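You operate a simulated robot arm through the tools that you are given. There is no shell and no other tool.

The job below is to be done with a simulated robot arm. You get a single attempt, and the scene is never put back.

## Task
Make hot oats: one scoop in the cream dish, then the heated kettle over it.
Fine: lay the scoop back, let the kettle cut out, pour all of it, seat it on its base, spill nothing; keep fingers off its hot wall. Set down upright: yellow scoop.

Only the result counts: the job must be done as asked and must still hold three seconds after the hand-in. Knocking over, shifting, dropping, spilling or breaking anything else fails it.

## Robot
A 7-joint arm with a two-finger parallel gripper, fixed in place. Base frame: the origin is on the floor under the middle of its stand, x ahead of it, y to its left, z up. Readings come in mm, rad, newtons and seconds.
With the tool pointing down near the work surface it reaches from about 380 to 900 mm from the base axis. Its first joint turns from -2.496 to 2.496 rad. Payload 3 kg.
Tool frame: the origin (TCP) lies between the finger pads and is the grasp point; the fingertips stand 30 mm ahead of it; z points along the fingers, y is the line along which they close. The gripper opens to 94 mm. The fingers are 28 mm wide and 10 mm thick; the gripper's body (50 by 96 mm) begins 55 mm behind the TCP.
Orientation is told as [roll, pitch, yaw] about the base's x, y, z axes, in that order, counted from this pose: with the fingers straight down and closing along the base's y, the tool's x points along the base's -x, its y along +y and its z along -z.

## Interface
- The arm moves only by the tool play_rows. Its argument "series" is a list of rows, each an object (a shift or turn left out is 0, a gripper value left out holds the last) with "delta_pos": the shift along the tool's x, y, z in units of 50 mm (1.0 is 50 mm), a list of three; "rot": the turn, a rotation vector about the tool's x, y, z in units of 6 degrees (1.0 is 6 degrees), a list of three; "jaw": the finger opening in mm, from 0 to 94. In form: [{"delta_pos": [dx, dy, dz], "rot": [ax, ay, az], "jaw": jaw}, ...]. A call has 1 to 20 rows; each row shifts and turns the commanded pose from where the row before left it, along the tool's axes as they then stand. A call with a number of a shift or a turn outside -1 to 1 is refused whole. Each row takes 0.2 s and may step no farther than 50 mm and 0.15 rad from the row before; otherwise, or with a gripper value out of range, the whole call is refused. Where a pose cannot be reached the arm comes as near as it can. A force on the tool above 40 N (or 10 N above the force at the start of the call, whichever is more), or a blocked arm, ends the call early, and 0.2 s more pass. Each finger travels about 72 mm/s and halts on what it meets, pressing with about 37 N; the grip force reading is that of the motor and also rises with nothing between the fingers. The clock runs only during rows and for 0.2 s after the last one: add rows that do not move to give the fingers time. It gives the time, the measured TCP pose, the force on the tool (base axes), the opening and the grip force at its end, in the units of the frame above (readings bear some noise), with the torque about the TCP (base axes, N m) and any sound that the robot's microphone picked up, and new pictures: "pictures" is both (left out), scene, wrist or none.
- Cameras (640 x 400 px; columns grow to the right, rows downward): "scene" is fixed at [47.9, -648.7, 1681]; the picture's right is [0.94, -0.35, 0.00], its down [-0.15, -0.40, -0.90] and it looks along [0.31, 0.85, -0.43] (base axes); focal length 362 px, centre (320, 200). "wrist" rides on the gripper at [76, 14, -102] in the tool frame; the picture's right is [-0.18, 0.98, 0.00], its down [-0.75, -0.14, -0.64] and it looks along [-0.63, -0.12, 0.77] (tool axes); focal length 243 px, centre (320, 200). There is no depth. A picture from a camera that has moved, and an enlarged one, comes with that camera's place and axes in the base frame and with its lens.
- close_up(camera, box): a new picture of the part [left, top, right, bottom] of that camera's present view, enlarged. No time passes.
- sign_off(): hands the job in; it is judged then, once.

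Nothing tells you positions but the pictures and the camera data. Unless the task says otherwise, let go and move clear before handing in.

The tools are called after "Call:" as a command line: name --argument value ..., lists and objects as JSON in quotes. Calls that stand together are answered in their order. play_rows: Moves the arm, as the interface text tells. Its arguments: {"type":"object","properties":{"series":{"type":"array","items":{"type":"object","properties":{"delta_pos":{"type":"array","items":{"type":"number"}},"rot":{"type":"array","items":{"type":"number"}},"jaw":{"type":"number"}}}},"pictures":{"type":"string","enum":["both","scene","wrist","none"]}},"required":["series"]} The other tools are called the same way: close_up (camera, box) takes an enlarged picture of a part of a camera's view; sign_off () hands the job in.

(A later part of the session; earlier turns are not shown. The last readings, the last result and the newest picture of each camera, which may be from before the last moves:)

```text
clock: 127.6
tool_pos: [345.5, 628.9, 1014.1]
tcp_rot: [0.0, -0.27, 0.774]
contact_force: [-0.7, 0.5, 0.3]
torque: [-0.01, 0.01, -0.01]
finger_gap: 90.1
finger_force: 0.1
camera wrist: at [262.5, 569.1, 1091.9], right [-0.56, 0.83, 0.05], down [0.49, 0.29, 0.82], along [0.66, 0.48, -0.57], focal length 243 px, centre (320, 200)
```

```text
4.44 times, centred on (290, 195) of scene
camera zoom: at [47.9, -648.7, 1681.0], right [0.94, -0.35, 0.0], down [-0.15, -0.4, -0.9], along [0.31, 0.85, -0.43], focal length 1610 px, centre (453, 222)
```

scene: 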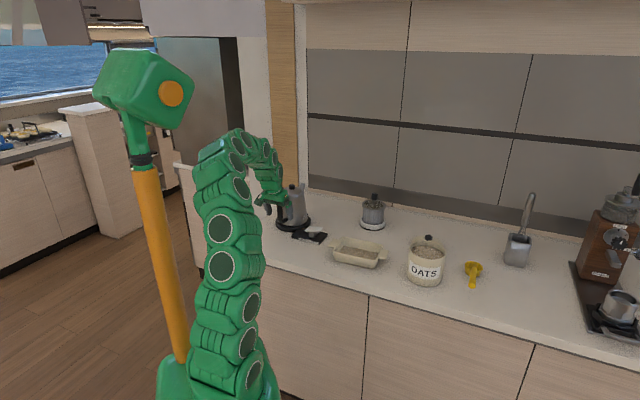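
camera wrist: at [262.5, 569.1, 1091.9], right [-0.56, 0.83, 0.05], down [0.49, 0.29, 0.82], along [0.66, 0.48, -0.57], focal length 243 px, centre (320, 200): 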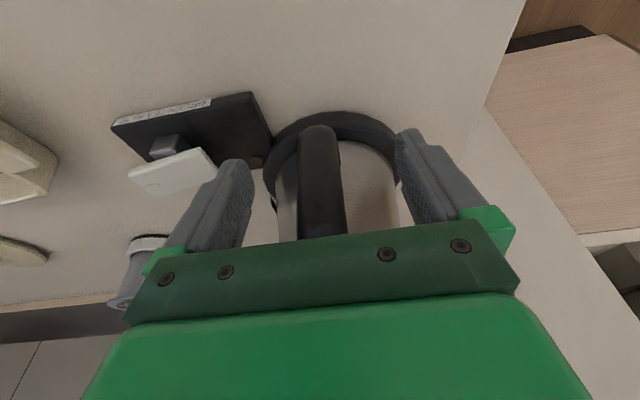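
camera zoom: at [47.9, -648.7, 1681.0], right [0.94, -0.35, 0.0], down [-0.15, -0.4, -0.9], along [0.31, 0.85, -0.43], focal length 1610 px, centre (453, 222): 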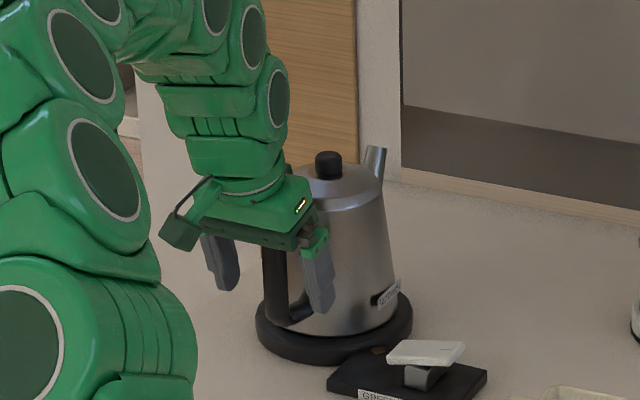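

The bar is centred between the fingers, well clear of the hot wall. Closing on the handle.

Call:
play_rows --series '[{"jaw": 40}, {"jaw": 30}, {"jaw": 0}, {"jaw": 0}, {"jaw": 0}, {"jaw": 0}]' --pictures "both"

Call:
close_up --camera "wrist" --box '[220, 60, 430, 240]'

Call:
close_up --camera "scene" --box '[240, 150, 340, 240]'

```text
clock: 129.0
tool_pos: [345.3, 629.7, 1013.0]
tcp_rot: [-0.001, -0.27, 0.775]
contact_force: [-0.1, -2.2, 0.0]
torque: [0.08, 0.06, -0.04]
finger_gap: 29.7
finger_force: 37.1
camera wrist: at [262.6, 569.1, 1092.1], right [-0.56, 0.83, 0.05], down [0.49, 0.29, 0.82], along [0.66, 0.48, -0.57], focal length 243 px, centre (320, 200)
```

scene: 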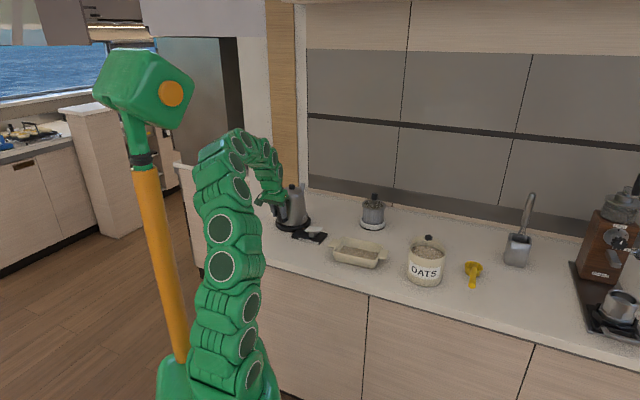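
wrist: 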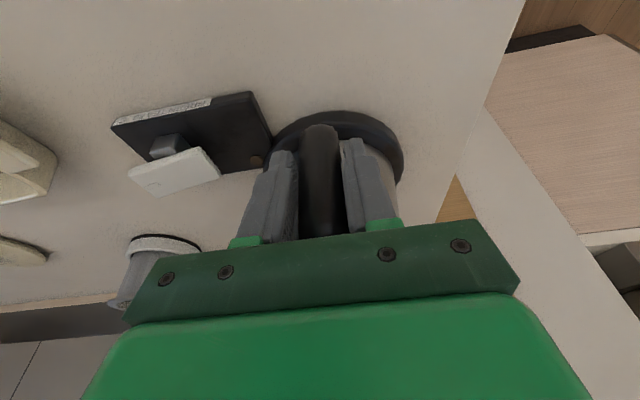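

```text
2.22 times, centred on (325, 150) of wrist
camera zoom: at [262.6, 569.1, 1092.1], right [-0.56, 0.83, 0.05], down [0.49, 0.29, 0.82], along [0.66, 0.48, -0.57], focal length 539 px, centre (309, 311)
```

zoom: 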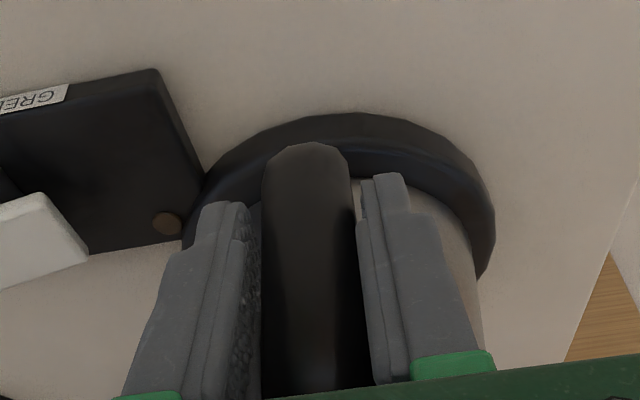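

```text
4.44 times, centred on (290, 195) of scene
camera zoom: at [47.9, -648.7, 1681.0], right [0.94, -0.35, 0.0], down [-0.15, -0.4, -0.9], along [0.31, 0.85, -0.43], focal length 1610 px, centre (453, 222)
```

zoom: 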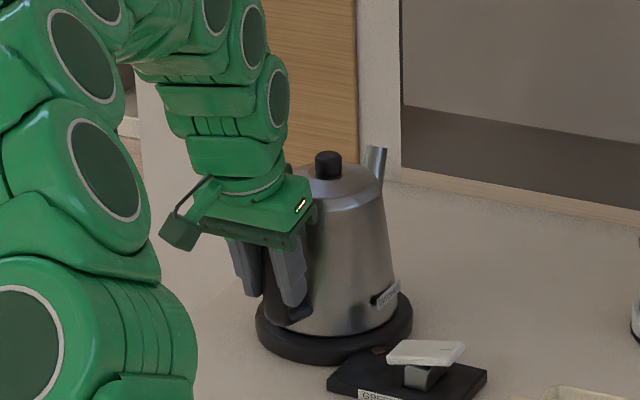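

Gripped (gap 29.7 mm, 37 N), fingers clear of the body. I'll lift just 10 mm first and check weight and slip.

Call:
play_rows --series '[{"delta_pos": [-0.0134, 0, -0.0482]}, {"delta_pos": [-0.0134, 0, -0.0482]}, {"delta_pos": [-0.0267, 0, -0.0964]}, {}, {}]' --pictures "scene"

Call:
close_up --camera "scene" --box '[240, 150, 340, 240]'

Call:
close_up --camera "wrist" --box '[220, 60, 430, 240]'

```text
clock: 130.2
tool_pos: [344.8, 630.0, 1022.4]
tcp_rot: [-0.001, -0.269, 0.777]
contact_force: [0.3, 0.4, -6.4]
torque: [-0.51, 0.52, 0.02]
finger_gap: 29.7
finger_force: 37.2
```

scene: 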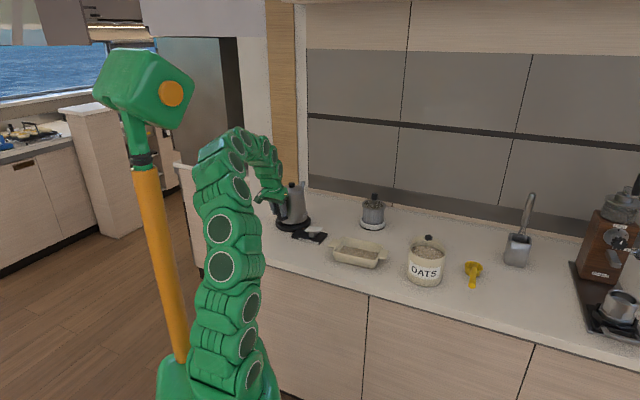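

```text
4.44 times, centred on (290, 195) of scene
camera zoom: at [47.9, -648.7, 1681.0], right [0.94, -0.35, 0.0], down [-0.15, -0.4, -0.9], along [0.31, 0.85, -0.43], focal length 1610 px, centre (453, 222)
```

zoom: 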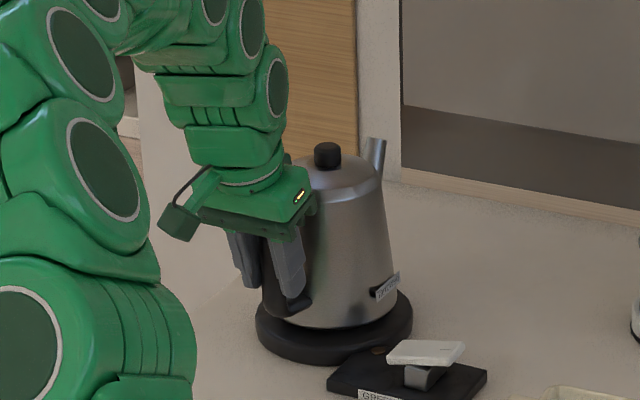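

```text
2.22 times, centred on (325, 150) of wrist
camera zoom: at [262.1, 569.3, 1101.1], right [-0.56, 0.83, 0.05], down [0.49, 0.29, 0.82], along [0.66, 0.48, -0.57], focal length 539 px, centre (309, 311)
```

zoom: 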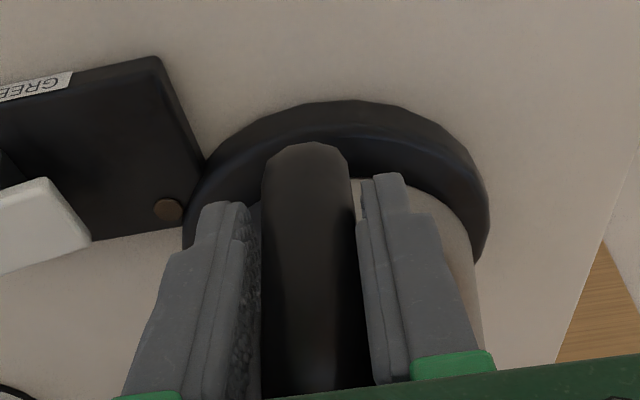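

The kettle lifts level (≈0.65 kg, no slip). Continuing up, smoothly.

Call:
play_rows --series '[{"delta_pos": [-0.0267, 0, -0.0964]}, {"delta_pos": [-0.0534, 0, -0.1927]}, {"delta_pos": [-0.08, 0, -0.289]}, {"delta_pos": [-0.1068, 0, -0.3854]}, {"delta_pos": [-0.1068, 0, -0.3854]}, {"delta_pos": [-0.08, 0, -0.289]}, {"delta_pos": [-0.04, 0, -0.1445]}, {}, {}]' --pictures "both"

Call:
close_up --camera "scene" --box '[230, 120, 350, 250]'

```text
clock: 132.2
tool_pos: [343.7, 631.0, 1114.0]
tcp_rot: [0.0, -0.27, 0.774]
contact_force: [-0.5, 1.2, -6.4]
torque: [-0.51, 0.47, 0.0]
finger_gap: 29.8
finger_force: 37.0
camera wrist: at [261.0, 569.2, 1192.8], right [-0.56, 0.83, 0.05], down [0.49, 0.29, 0.82], along [0.66, 0.48, -0.57], focal length 243 px, centre (320, 200)
```

scene: 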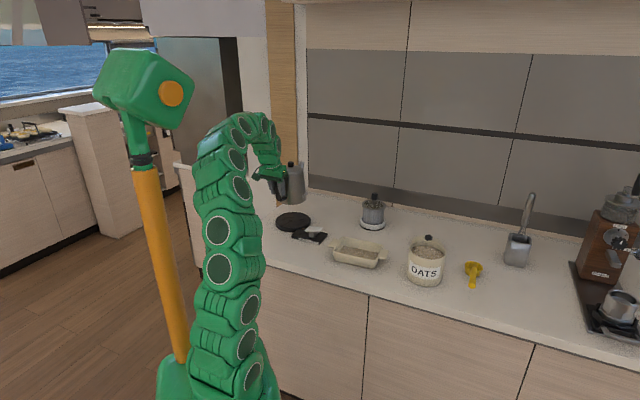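
wrist: 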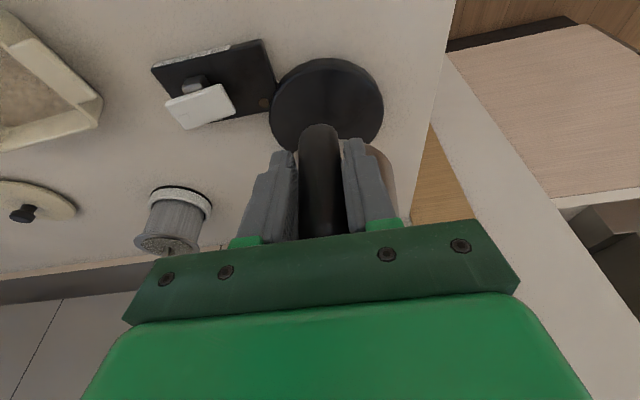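

```text
3.08 times, centred on (290, 185) of scene
camera zoom: at [47.9, -648.7, 1681.0], right [0.94, -0.35, 0.0], down [-0.15, -0.4, -0.9], along [0.31, 0.85, -0.43], focal length 1114 px, centre (412, 246)
```

zoom: 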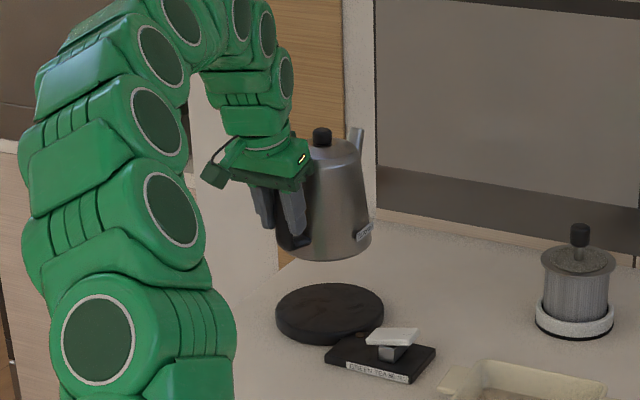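

The kettle is clear of its base and level. I'll swing it round slowly to azimuth −62° while shifting toward the dish, staying high and upright.

Call:
play_rows --series '[{"delta_pos": [-0.0459, -0.1564, 0.0127], "rot": [0.263, 0, 0.949]}, {"delta_pos": [-0.0611, -0.1508, 0.0169], "rot": [0.263, 0, 0.949]}, {"delta_pos": [-0.0757, -0.1434, 0.021], "rot": [0.263, 0, 0.949]}, {"delta_pos": [-0.0896, -0.1346, 0.0248], "rot": [0.263, 0, 0.949]}, {"delta_pos": [-0.1025, -0.1242, 0.0284], "rot": [0.263, 0, 0.949]}, {"delta_pos": [-0.1143, -0.1126, 0.0317], "rot": [0.263, 0, 0.949]}, {"delta_pos": [-0.1249, -0.0998, 0.0346], "rot": [0.263, 0, 0.949]}, {"delta_pos": [-0.1339, -0.086, 0.0371], "rot": [0.263, 0, 0.949]}, {"delta_pos": [-0.1418, -0.0712, 0.0393], "rot": [0.263, 0, 0.949]}, {}]' --pictures "scene"

```text
clock: 134.4
tool_pos: [409.2, 595.4, 1114.3]
tcp_rot: [0.0, -0.271, -0.153]
contact_force: [-0.1, -0.2, -6.5]
torque: [0.15, 0.69, -0.03]
finger_gap: 30.1
finger_force: 36.3
```

scene: 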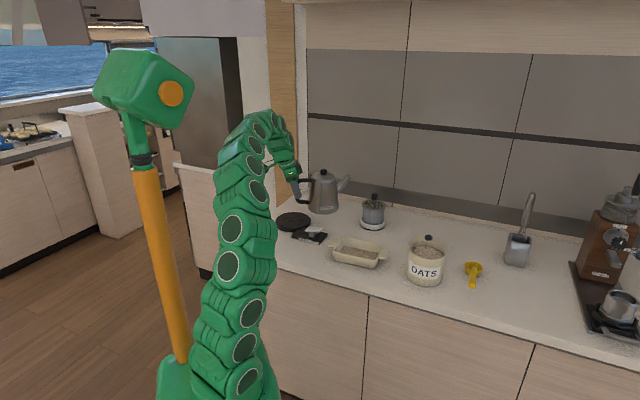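

Call:
play_rows --series '[{"delta_pos": [-0.1482, -0.0556, 0.0411], "rot": [0.263, 0, 0.949]}, {"delta_pos": [-0.1528, -0.0396, 0.0423], "rot": [0.263, 0, 0.949]}, {"delta_pos": [-0.1561, -0.023, 0.0433], "rot": [0.263, 0, 0.949]}, {"delta_pos": [-0.1574, -0.0062, 0.0436], "rot": [0.263, 0, 0.949]}, {"delta_pos": [-0.1572, 0.0106, 0.0436], "rot": [0.263, 0, 0.949]}, {"delta_pos": [-0.1553, 0.0274, 0.043], "rot": [0.263, 0, 0.949]}, {"delta_pos": [-0.1518, 0.0438, 0.0421], "rot": [0.263, 0, 0.949]}, {"delta_pos": [-0.1466, 0.0598, 0.0406], "rot": [0.263, 0, 0.949]}, {"delta_pos": [-0.1399, 0.0752, 0.0388], "rot": [0.263, 0, 0.949]}, {}]' --pictures "both"

Call:
close_up --camera "scene" --box '[270, 140, 430, 280]'

```text
clock: 136.6
tool_pos: [473.1, 559.6, 1114.3]
tcp_rot: [0.0, -0.271, -1.081]
contact_force: [0.3, -0.3, -7.2]
torque: [0.62, 0.34, 0.01]
finger_gap: 29.5
finger_force: 37.0
camera wrist: at [438.5, 655.4, 1193.2], right [0.95, 0.31, 0.05], down [0.14, -0.56, 0.82], along [0.28, -0.77, -0.57], focal length 243 px, centre (320, 200)
```

scene: 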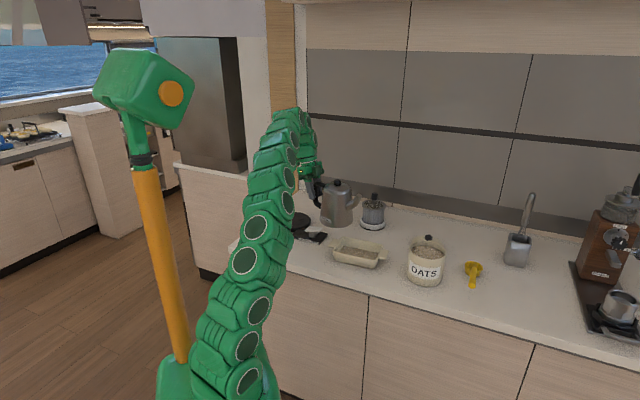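
wrist: 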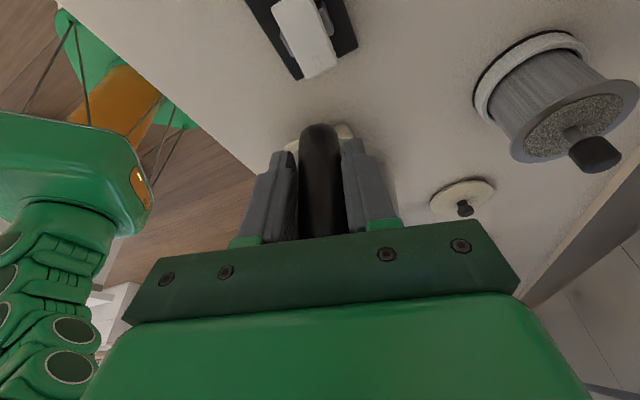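

```text
2.86 times, centred on (350, 210) of scene
camera zoom: at [47.9, -648.7, 1681.0], right [0.94, -0.35, 0.0], down [-0.15, -0.4, -0.9], along [0.31, 0.85, -0.43], focal length 1035 px, centre (234, 171)
```

zoom: 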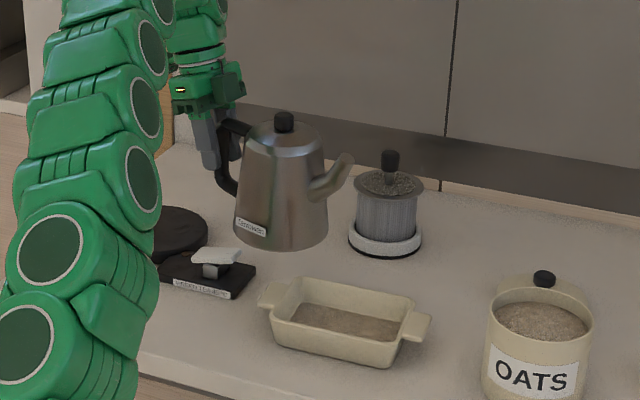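

The kettle is upright next to the dish; its spout tip should be ≈11 mm short of the dish centre line. I'll start tilting gently to 20°, keeping the tip over the dish, and look.

Call:
play_rows --series '[{"delta_pos": [0.0457, 0, 0.06], "rot": [0, 0.4167, 0]}, {"delta_pos": [0.043, 0, 0.062], "rot": [0, 0.4167, 0]}, {"delta_pos": [0.0403, 0, 0.0637], "rot": [0, 0.4167, 0]}, {"delta_pos": [0.0375, 0, 0.0654], "rot": [0, 0.4167, 0]}, {"delta_pos": [-0.008, 0, 0.001], "rot": [0, 0.4167, 0]}, {"delta_pos": [-0.008, 0, 0], "rot": [0, 0.4167, 0]}, {"delta_pos": [-0.008, 0, 0], "rot": [0, 0.4167, 0]}, {"delta_pos": [-0.008, 0, 0], "rot": [0, 0.4167, 0]}, {}]' --pictures "scene"

Call:
close_up --camera "scene" --box '[290, 150, 420, 280]'

```text
clock: 138.6
tool_pos: [472.1, 563.2, 1100.5]
tcp_rot: [0.001, 0.077, -1.08]
contact_force: [0.6, 0.1, -6.9]
torque: [0.54, 0.25, 0.01]
finger_gap: 29.5
finger_force: 37.0
```

scene: 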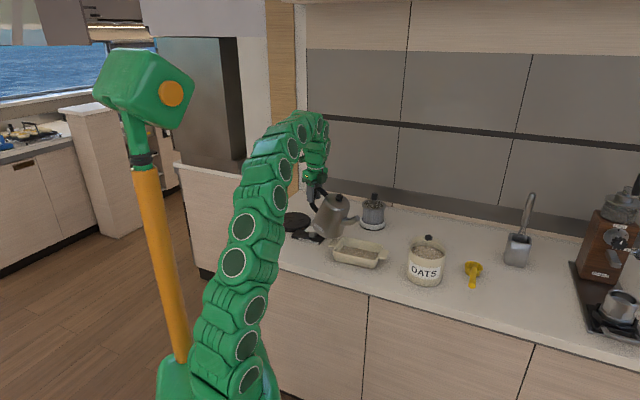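

```text
3.08 times, centred on (355, 215) of scene
camera zoom: at [47.9, -648.7, 1681.0], right [0.94, -0.35, 0.0], down [-0.15, -0.4, -0.9], along [0.31, 0.85, -0.43], focal length 1114 px, centre (212, 154)
```

zoom: 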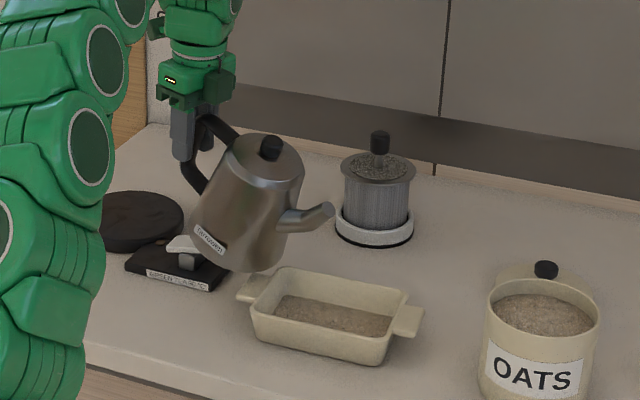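

No flow yet at 20°, tip nicely over the dish. Continuing slowly to 30°.

Call:
play_rows --series '[{"delta_pos": [-0.0365, 0, -0.053], "rot": [0, 0.4167, 0]}, {"delta_pos": [-0.0341, 0, -0.0546], "rot": [0, 0.4167, 0]}, {"delta_pos": [-0.0317, 0, -0.056], "rot": [0, 0.4167, 0]}, {"delta_pos": [-0.0292, 0, -0.0573], "rot": [0, 0.4167, 0]}, {}]' --pictures "scene"

Call:
close_up --camera "scene" --box '[290, 150, 420, 280]'

```text
clock: 139.8
tool_pos: [475.6, 557.1, 1111.3]
tcp_rot: [0.0, 0.252, -1.078]
contact_force: [0.2, -1.1, 4.1]
torque: [-0.9, -0.3, 0.01]
finger_gap: 29.8
finger_force: 36.9
```

scene: 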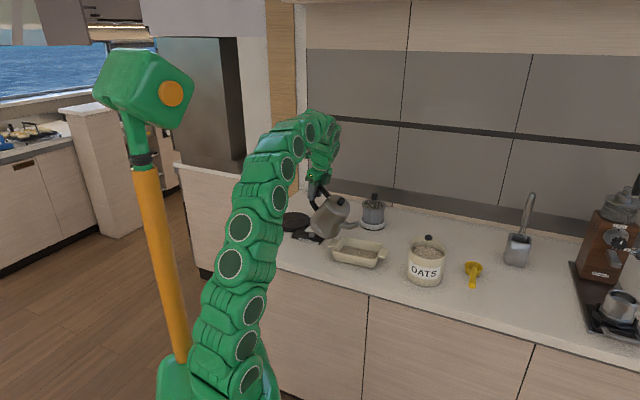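

```text
3.08 times, centred on (355, 215) of scene
camera zoom: at [47.9, -648.7, 1681.0], right [0.94, -0.35, 0.0], down [-0.15, -0.4, -0.9], along [0.31, 0.85, -0.43], focal length 1114 px, centre (212, 154)
```

zoom: 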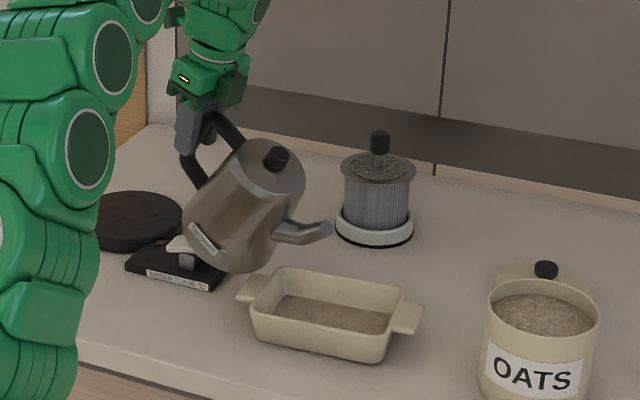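

The force reading flipped: the kettle's bottom edge is touching something below. I'll raise it straight up right away and inspect.

Call:
play_rows --series '[{"delta_pos": [0.05, 0, -0.194]}, {"delta_pos": [0.075, 0, -0.29]}, {"delta_pos": [0.075, 0, -0.29]}, {}]' --pictures "both"

Call:
close_up --camera "scene" --box '[270, 150, 420, 280]'

Call:
close_up --camera "wrist" --box '[180, 0, 480, 200]'

```text
clock: 140.8
tool_pos: [477.0, 556.5, 1148.9]
tcp_rot: [0.0, 0.252, -1.081]
contact_force: [0.3, 0.7, -5.9]
torque: [0.46, 0.26, -0.01]
finger_gap: 29.6
finger_force: 37.2
camera wrist: at [465.7, 604.7, 1268.8], right [0.95, 0.31, -0.05], down [0.29, -0.85, 0.43], along [0.09, -0.43, -0.9], focal length 243 px, centre (320, 200)
```

scene: 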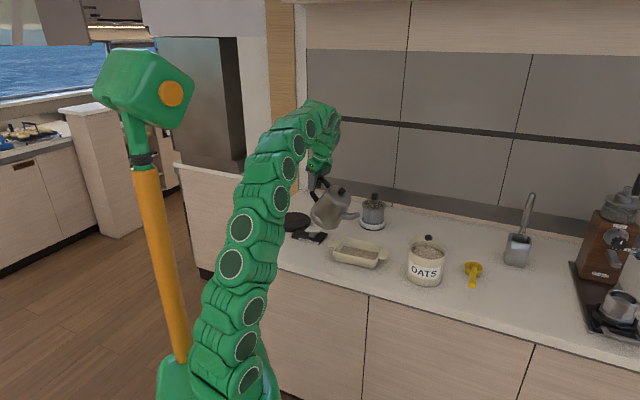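
wrist: 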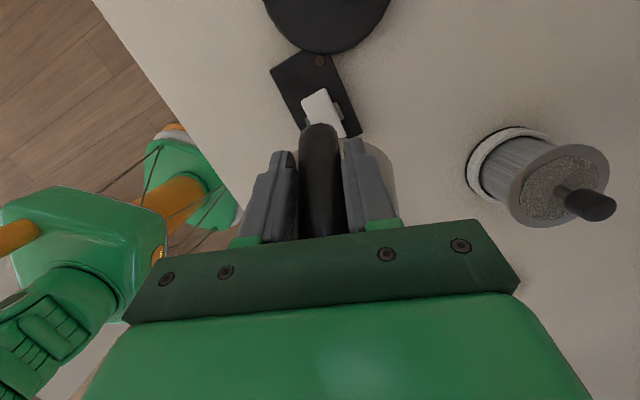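

```text
3.08 times, centred on (345, 215) of scene
camera zoom: at [47.9, -648.7, 1681.0], right [0.94, -0.35, 0.0], down [-0.15, -0.4, -0.9], along [0.31, 0.85, -0.43], focal length 1114 px, centre (243, 154)
```

zoom: 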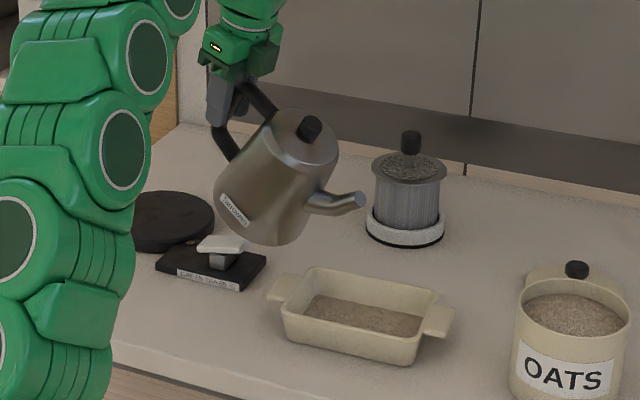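

```text
2.00 times, centred on (330, 100) of wrist
camera zoom: at [465.7, 604.7, 1268.8], right [0.95, 0.31, -0.05], down [0.29, -0.85, 0.43], along [0.09, -0.43, -0.9], focal length 485 px, centre (300, 400)
```

zoom: 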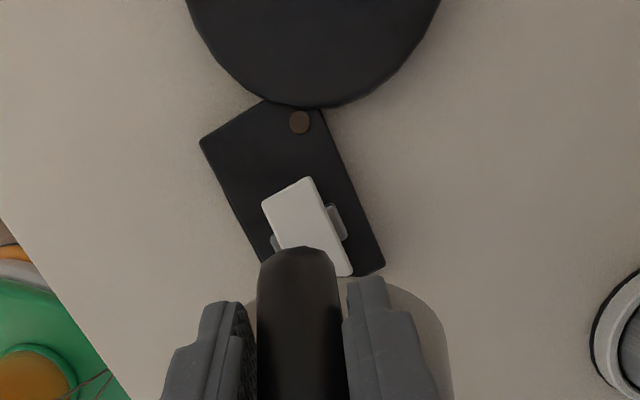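

Call:
close_up --camera "scene" --box '[290, 205, 340, 250]'

Call:
close_up --camera "scene" --box '[320, 225, 400, 280]'

```text
8.89 times, centred on (315, 228) of scene
camera zoom: at [47.9, -648.7, 1681.0], right [0.94, -0.35, 0.0], down [-0.15, -0.4, -0.9], along [0.31, 0.85, -0.43], focal length 3220 px, centre (364, -44)
```

zoom: 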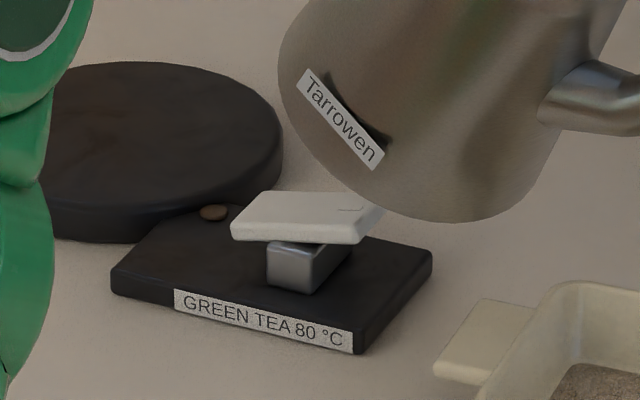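

```text
7.27 times, centred on (360, 252) of scene
camera zoom: at [47.9, -648.7, 1681.0], right [0.94, -0.35, 0.0], down [-0.15, -0.4, -0.9], along [0.31, 0.85, -0.43], focal length 2634 px, centre (29, -182)
```

zoom: 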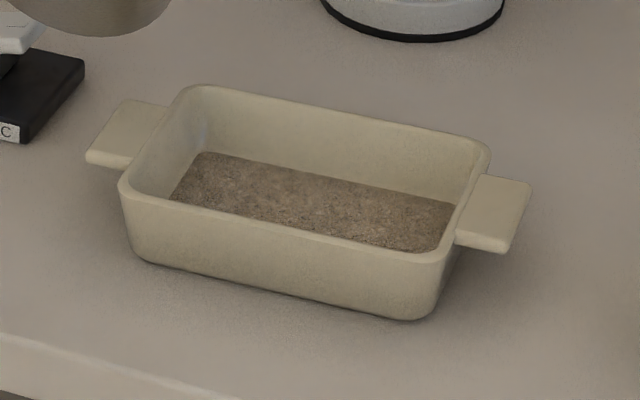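

Good: the switch box and dish are exactly where they were, and the rocker is still off; the kettle's bottom edge had just brushed the dish's handle. Staying higher now, I'll continue to 40°.

Call:
play_rows --series '[{"delta_pos": [-0.0687, 0, -0.0178], "rot": [0, 0.4167, 0]}, {"delta_pos": [-0.0679, 0, -0.0208], "rot": [0, 0.4167, 0]}, {"delta_pos": [-0.0669, 0, -0.0237], "rot": [0, 0.4167, 0]}, {"delta_pos": [-0.0658, 0, -0.0266], "rot": [0, 0.4167, 0]}]' --pictures "scene"

Call:
close_up --camera "scene" --box '[290, 150, 420, 280]'

```text
clock: 141.8
tool_pos: [483.0, 544.3, 1150.4]
tcp_rot: [0.0, 0.426, -1.077]
contact_force: [0.1, 0.4, -7.2]
torque: [0.36, 0.24, -0.04]
finger_gap: 29.8
finger_force: 36.9
```

scene: 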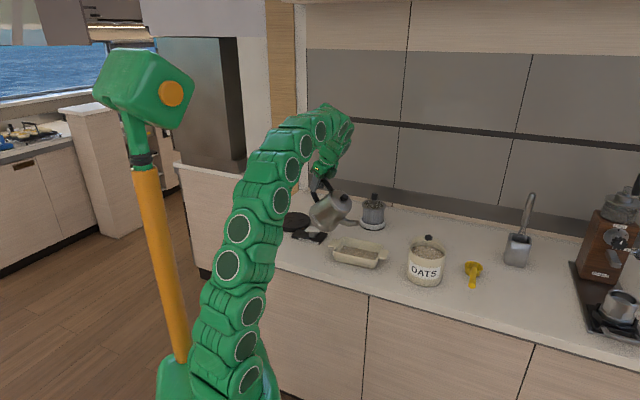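

```text
3.08 times, centred on (355, 215) of scene
camera zoom: at [47.9, -648.7, 1681.0], right [0.94, -0.35, 0.0], down [-0.15, -0.4, -0.9], along [0.31, 0.85, -0.43], focal length 1114 px, centre (212, 154)
```

zoom: 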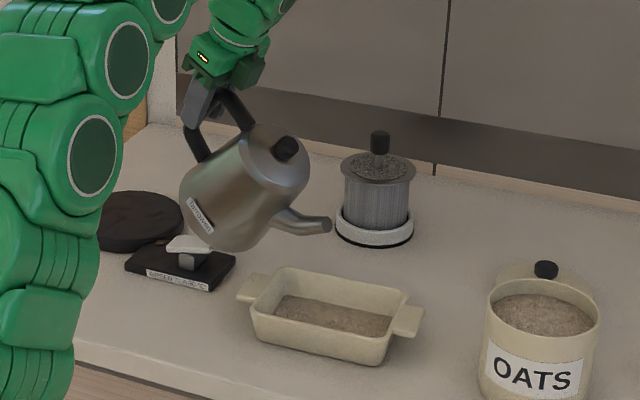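

Call:
play_rows --series '[{"delta_pos": [-0.0993, 0, -0.0233], "rot": [0, 0.4167, 0]}, {"delta_pos": [-0.0982, 0, -0.0276], "rot": [0, 0.4167, 0]}]' --pictures "scene"

Call:
close_up --camera "scene" --box '[290, 150, 420, 280]'

```text
clock: 142.4
tool_pos: [486.3, 535.6, 1147.7]
tcp_rot: [0.0, 0.516, -1.081]
contact_force: [-1.1, -1.0, -6.2]
torque: [0.3, 0.18, -0.02]
finger_gap: 29.7
finger_force: 36.5
```

scene: 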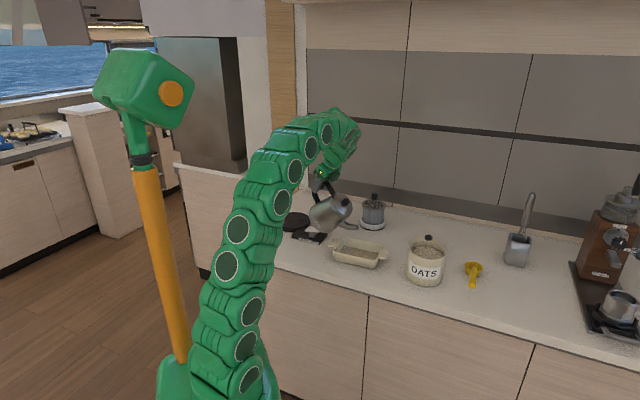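

```text
3.08 times, centred on (355, 215) of scene
camera zoom: at [47.9, -648.7, 1681.0], right [0.94, -0.35, 0.0], down [-0.15, -0.4, -0.9], along [0.31, 0.85, -0.43], focal length 1114 px, centre (212, 154)
```

zoom: 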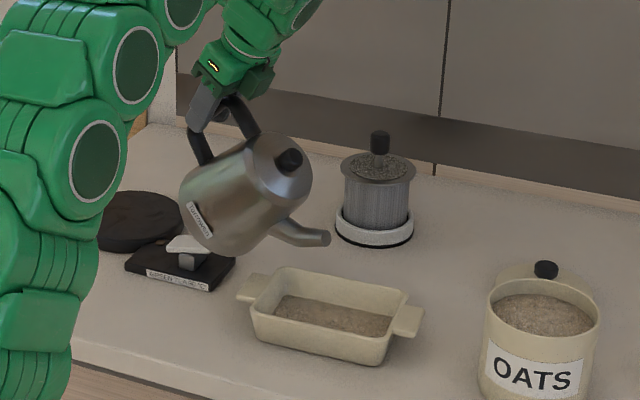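

Call:
play_rows --series '[{"delta_pos": [-0.0969, 0, -0.0318], "rot": [0, 0.4167, 0]}, {"delta_pos": [-0.0954, 0, -0.036], "rot": [0, 0.4167, 0]}]' --pictures "scene"

Call:
close_up --camera "scene" --box '[290, 150, 420, 280]'

```text
clock: 143.0
tool_pos: [491.8, 526.0, 1146.8]
tcp_rot: [-0.001, 0.603, -1.079]
contact_force: [-1.1, -0.8, -5.4]
torque: [0.27, 0.14, 0.01]
finger_gap: 29.5
finger_force: 36.4
```

scene: 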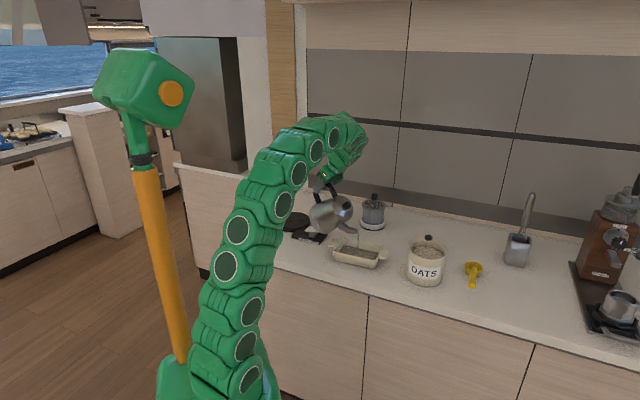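

```text
3.08 times, centred on (355, 215) of scene
camera zoom: at [47.9, -648.7, 1681.0], right [0.94, -0.35, 0.0], down [-0.15, -0.4, -0.9], along [0.31, 0.85, -0.43], focal length 1114 px, centre (212, 154)
```

zoom: 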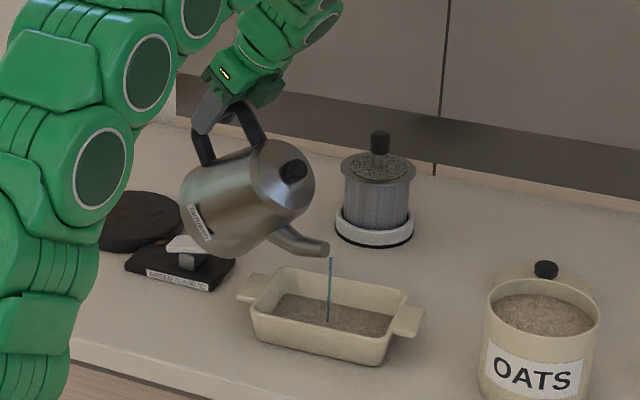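

The stream has started and falls straight into the middle of the dish. I'll keep tilting slowly.

Call:
play_rows --series '[{}, {"delta_pos": [-0.0589, 0, -0.0252], "rot": [0, 0.2083, 0]}, {"delta_pos": [-0.0589, 0, -0.0252], "rot": [0, 0.2083, 0]}, {"delta_pos": [-0.0577, 0, -0.0277], "rot": [0, 0.2083, 0]}, {"delta_pos": [-0.0577, 0, -0.0277], "rot": [0, 0.2083, 0]}, {"delta_pos": [-0.0565, 0, -0.0302], "rot": [0, 0.2083, 0]}, {"delta_pos": [-0.0565, 0, -0.0302], "rot": [0, 0.2083, 0]}, {"delta_pos": [-0.0551, 0, -0.0327], "rot": [0, 0.2083, 0]}, {"delta_pos": [-0.0551, 0, -0.0327], "rot": [0, 0.2083, 0]}]' --pictures "scene"

Call:
close_up --camera "scene" --box '[290, 150, 420, 280]'

```text
clock: 145.0
tool_pos: [503.1, 504.5, 1140.6]
tcp_rot: [0.001, 0.777, -1.08]
contact_force: [-0.1, 0.3, -4.5]
torque: [0.11, 0.05, 0.01]
finger_gap: 29.8
finger_force: 37.3
```

scene: 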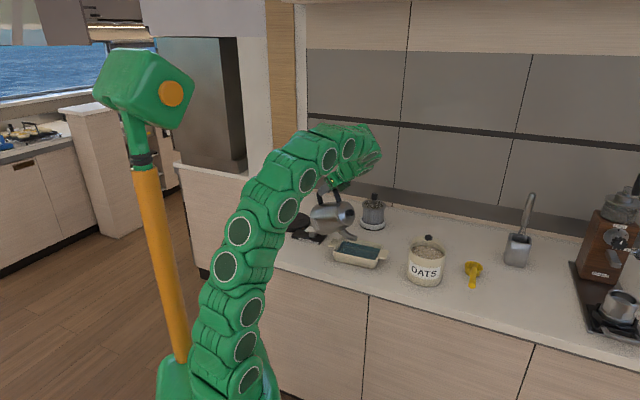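

```text
3.08 times, centred on (355, 215) of scene
camera zoom: at [47.9, -648.7, 1681.0], right [0.94, -0.35, 0.0], down [-0.15, -0.4, -0.9], along [0.31, 0.85, -0.43], focal length 1114 px, centre (212, 154)
```

zoom: 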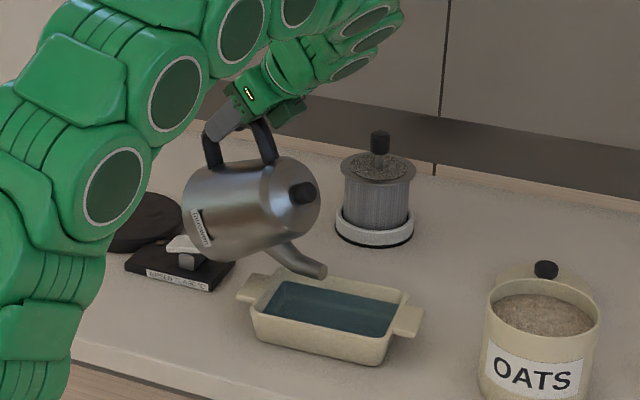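

Water is in the dish and nothing spilled; the stream paused at 60°. Continuing to 70°.

Call:
play_rows --series '[{"delta_pos": [-0.0515, 0, -0.0879], "rot": [0, 0.2778, 0]}, {"delta_pos": [-0.0489, 0, -0.0894], "rot": [0, 0.2778, 0]}, {"delta_pos": [-0.0464, 0, -0.0908], "rot": [0, 0.2778, 0]}, {"delta_pos": [-0.0437, 0, -0.0921], "rot": [0, 0.2778, 0]}, {"delta_pos": [-0.0409, 0, -0.0933], "rot": [0, 0.2778, 0]}, {"delta_pos": [-0.0383, 0, -0.0945], "rot": [0, 0.2778, 0]}]' --pictures "scene"

Call:
close_up --camera "scene" --box '[290, 150, 420, 280]'

```text
clock: 146.4
tool_pos: [516.8, 478.4, 1150.0]
tcp_rot: [0.001, 0.951, -1.081]
contact_force: [0.9, -0.8, -4.4]
torque: [0.03, 0.04, 0.02]
finger_gap: 29.6
finger_force: 36.5
```

scene: 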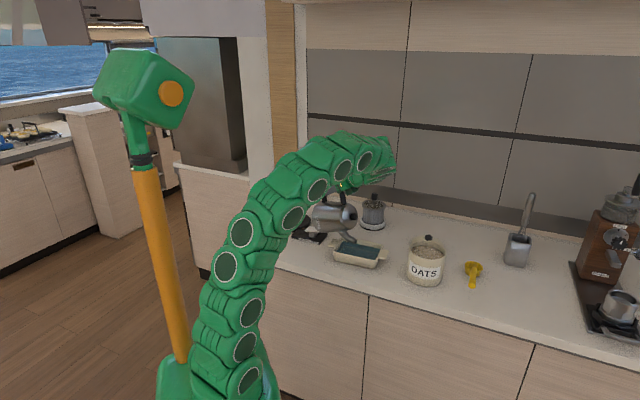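

```text
3.08 times, centred on (355, 215) of scene
camera zoom: at [47.9, -648.7, 1681.0], right [0.94, -0.35, 0.0], down [-0.15, -0.4, -0.9], along [0.31, 0.85, -0.43], focal length 1114 px, centre (212, 154)
```

zoom: 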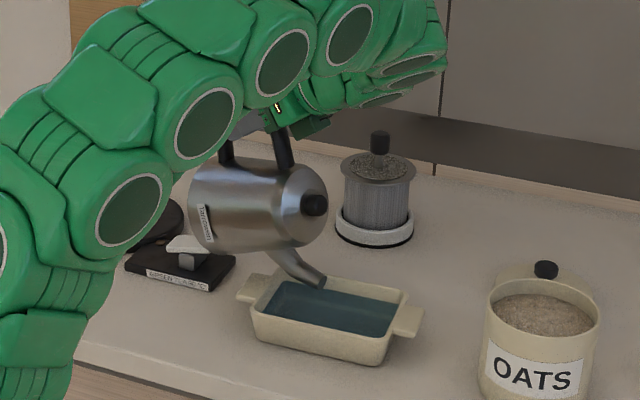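

No visible flow at 70°, so it may already be nearly empty; I'll tilt on to 90° with the tip a bit higher to drain everything.

Call:
play_rows --series '[{"delta_pos": [0.0043, 0, -0.1377], "rot": [0, 0.2778, 0]}, {"delta_pos": [0.0083, 0, -0.1375], "rot": [0, 0.2778, 0]}, {"delta_pos": [0.0122, 0, -0.1372], "rot": [0, 0.2778, 0]}, {"delta_pos": [0.0162, 0, -0.1368], "rot": [0, 0.2778, 0]}, {"delta_pos": [0.0203, 0, -0.1362], "rot": [0, 0.2778, 0]}, {"delta_pos": [0.0241, 0, -0.1356], "rot": [0, 0.2778, 0]}]' --pictures "scene"

Call:
close_up --camera "scene" --box '[290, 150, 420, 280]'

```text
clock: 147.8
tool_pos: [532.1, 449.4, 1175.5]
tcp_rot: [0.0, 1.127, -1.081]
contact_force: [-0.5, 0.3, -4.2]
torque: [-0.01, -0.03, -0.02]
finger_gap: 29.3
finger_force: 37.4
```

scene: 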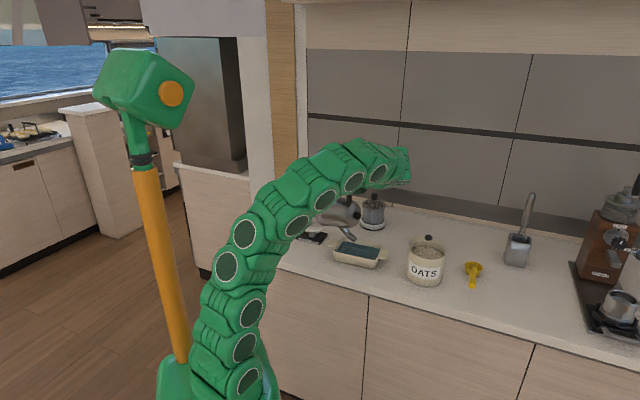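

```text
3.08 times, centred on (355, 215) of scene
camera zoom: at [47.9, -648.7, 1681.0], right [0.94, -0.35, 0.0], down [-0.15, -0.4, -0.9], along [0.31, 0.85, -0.43], focal length 1114 px, centre (212, 154)
```

zoom: 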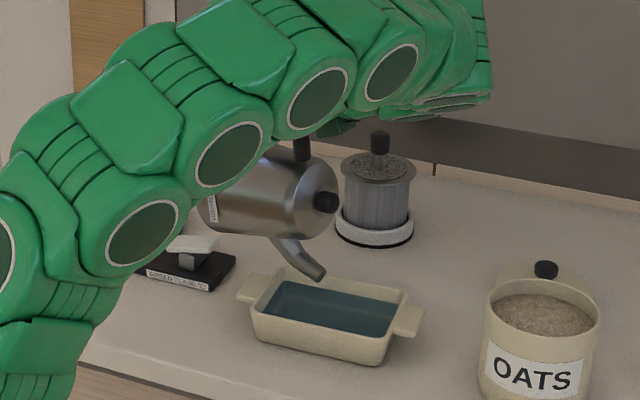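

Call:
play_rows --series '[{"delta_pos": [-0.0178, 0, -0.1223], "rot": [0, 0.2778, 0]}, {"delta_pos": [-0.0141, 0, -0.1227], "rot": [0, 0.2778, 0]}, {"delta_pos": [-0.0107, 0, -0.1231], "rot": [0, 0.2778, 0]}, {"delta_pos": [-0.007, 0, -0.1234], "rot": [0, 0.2778, 0]}, {"delta_pos": [-0.0034, 0, -0.1235], "rot": [0, 0.2778, 0]}, {"delta_pos": [0, 0, -0.1235], "rot": [0, 0.2778, 0]}, {}]' --pictures "scene"

Call:
close_up --camera "scene" --box '[290, 150, 420, 280]'

```text
clock: 149.4
tool_pos: [549.8, 418.1, 1184.6]
tcp_rot: [0.001, 1.302, -1.079]
contact_force: [-0.1, 0.0, -4.4]
torque: [-0.11, -0.04, 0.0]
finger_gap: 29.4
finger_force: 36.5
```

scene: 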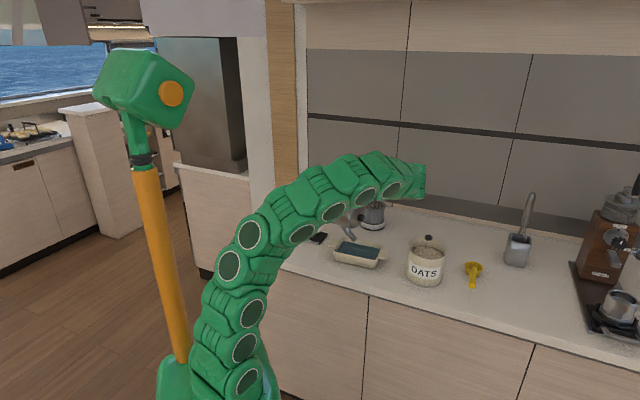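

```text
3.08 times, centred on (355, 215) of scene
camera zoom: at [47.9, -648.7, 1681.0], right [0.94, -0.35, 0.0], down [-0.15, -0.4, -0.9], along [0.31, 0.85, -0.43], focal length 1114 px, centre (212, 154)
```

zoom: 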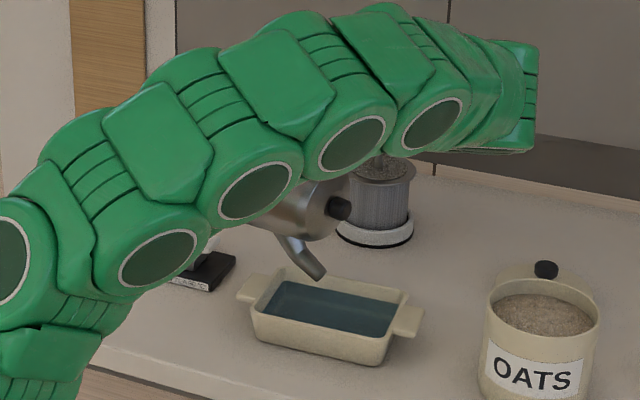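

At 90° the weight has stayed constant (≈4.4 N vs 6.6 N before) with no stream: it's empty. I'll hold briefly to be sure, then look at the tip.

Call:
play_rows --series '[{"rot": [0, 0.4, 0], "delta_pos": [-0.03, 0, -0.15]}, {"rot": [0, 0.4, 0], "delta_pos": [-0.03, 0, -0.15]}, {}, {}, {}, {}, {}]' --pictures "both"

Call:
close_up --camera "scene" --box '[320, 215, 410, 280]'

```text
clock: 151.0
tool_pos: [556.0, 403.0, 1186.0]
tcp_rot: [0.003, 1.384, -1.079]
contact_force: [-0.4, 0.6, -3.1]
torque: [-0.14, -0.06, -0.01]
finger_gap: 29.4
finger_force: 37.3
camera wrist: at [608.7, 333.7, 1280.5], right [0.88, 0.43, -0.18], down [0.24, -0.75, -0.62], along [-0.4, 0.51, -0.76], focal length 243 px, centre (320, 200)
```

scene: 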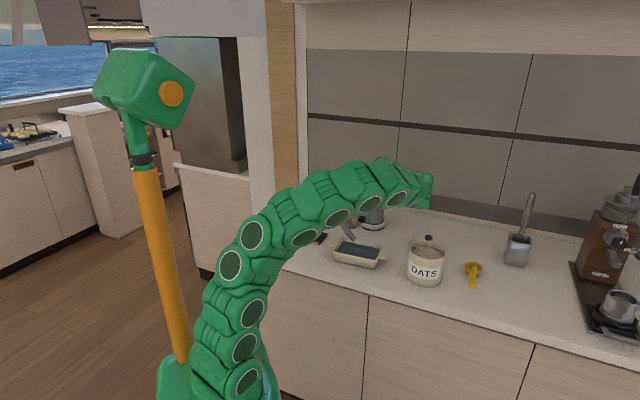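
wrist: 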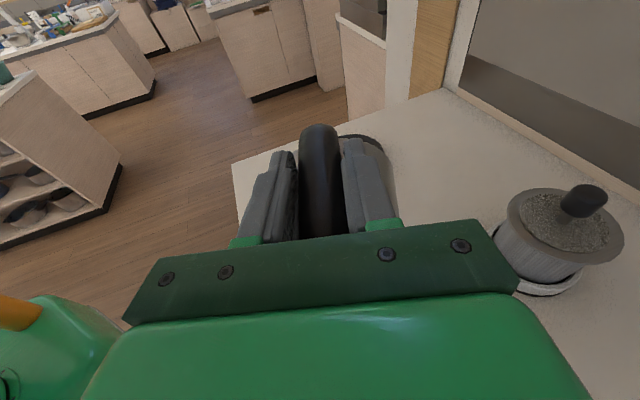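

```text
6.15 times, centred on (365, 248) of scene
camera zoom: at [47.9, -648.7, 1681.0], right [0.94, -0.35, 0.0], down [-0.15, -0.4, -0.9], along [0.31, 0.85, -0.43], focal length 2229 px, centre (43, -92)
```

zoom: 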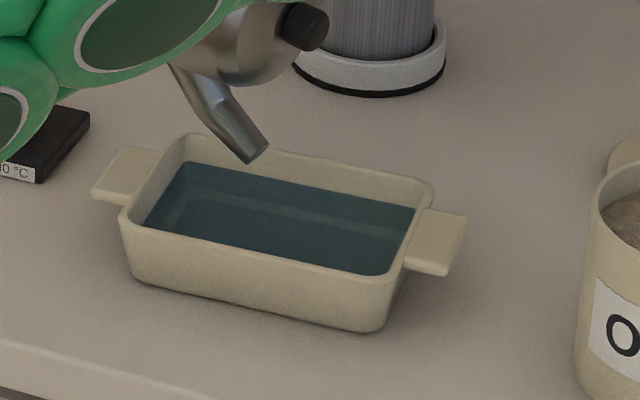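

The kettle is empty and the dish holds the water with no spill. I'll tilt the kettle back upright along the reverse path, staying a bit higher over the dish handle.

Call:
play_rows --series '[{"delta_pos": [0.036, 0, 0.404], "rot": [0, -1, 0]}, {"delta_pos": [0.085, 0, 0.421], "rot": [0, -1, 0]}, {"delta_pos": [0.085, 0, 0.411], "rot": [0, -1, 0]}, {"delta_pos": [0.117, 0, 0.38], "rot": [0, -1, 0]}, {"delta_pos": [0.144, 0, 0.348], "rot": [0, -1, 0]}, {"delta_pos": [0.189, 0, 0.281], "rot": [0, -1, 0]}, {"delta_pos": [0.224, 0, 0.211], "rot": [0, -1, 0]}, {"delta_pos": [0.215, 0, 0.164], "rot": [0, -1, 0]}, {"delta_pos": [0.179, 0, 0.156], "rot": [0, -1, 0]}, {"delta_pos": [0.138, 0, 0.154], "rot": [0, -1, 0]}, {"delta_pos": [0.1, 0, 0.162], "rot": [0, -1, 0]}, {"delta_pos": [0.062, 0, 0.179], "rot": [0, -1, 0]}, {"delta_pos": [0.03, 0, 0.206], "rot": [0, -1, 0]}, {"delta_pos": [0.005, 0, 0.2], "rot": [0, -1, 0]}, {"delta_pos": [-0.021, 0, 0.162], "rot": [0, -1, 0]}, {"delta_pos": [-0.041, 0, 0.13], "rot": [0, -0.8, 0]}, {}]' --pictures "both"

Call:
close_up --camera "scene" --box '[270, 140, 430, 280]'

```text
clock: 154.6
tool_pos: [472.1, 560.6, 1113.4]
tcp_rot: [0.001, -0.269, -1.082]
contact_force: [-0.5, 0.5, -3.7]
torque: [0.37, 0.18, -0.01]
finger_gap: 29.5
finger_force: 36.7
camera wrist: at [437.0, 655.9, 1192.3], right [0.95, 0.31, 0.05], down [0.14, -0.56, 0.82], along [0.28, -0.77, -0.57], focal length 243 px, centre (320, 200)
```

scene: 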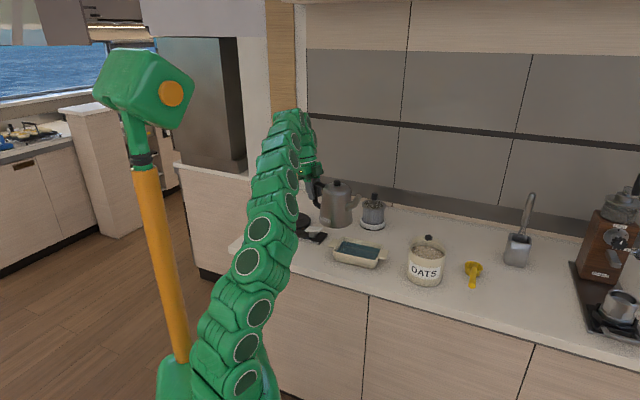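
wrist: 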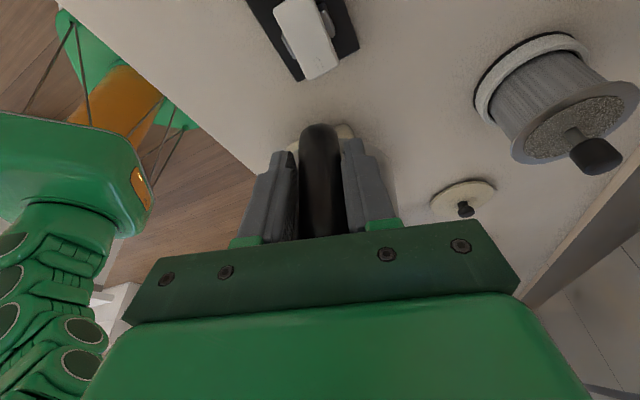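

```text
2.86 times, centred on (350, 210) of scene
camera zoom: at [47.9, -648.7, 1681.0], right [0.94, -0.35, 0.0], down [-0.15, -0.4, -0.9], along [0.31, 0.85, -0.43], focal length 1035 px, centre (234, 171)
```

zoom: 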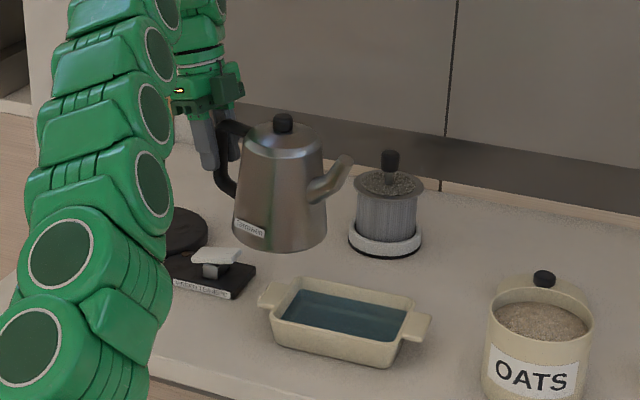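

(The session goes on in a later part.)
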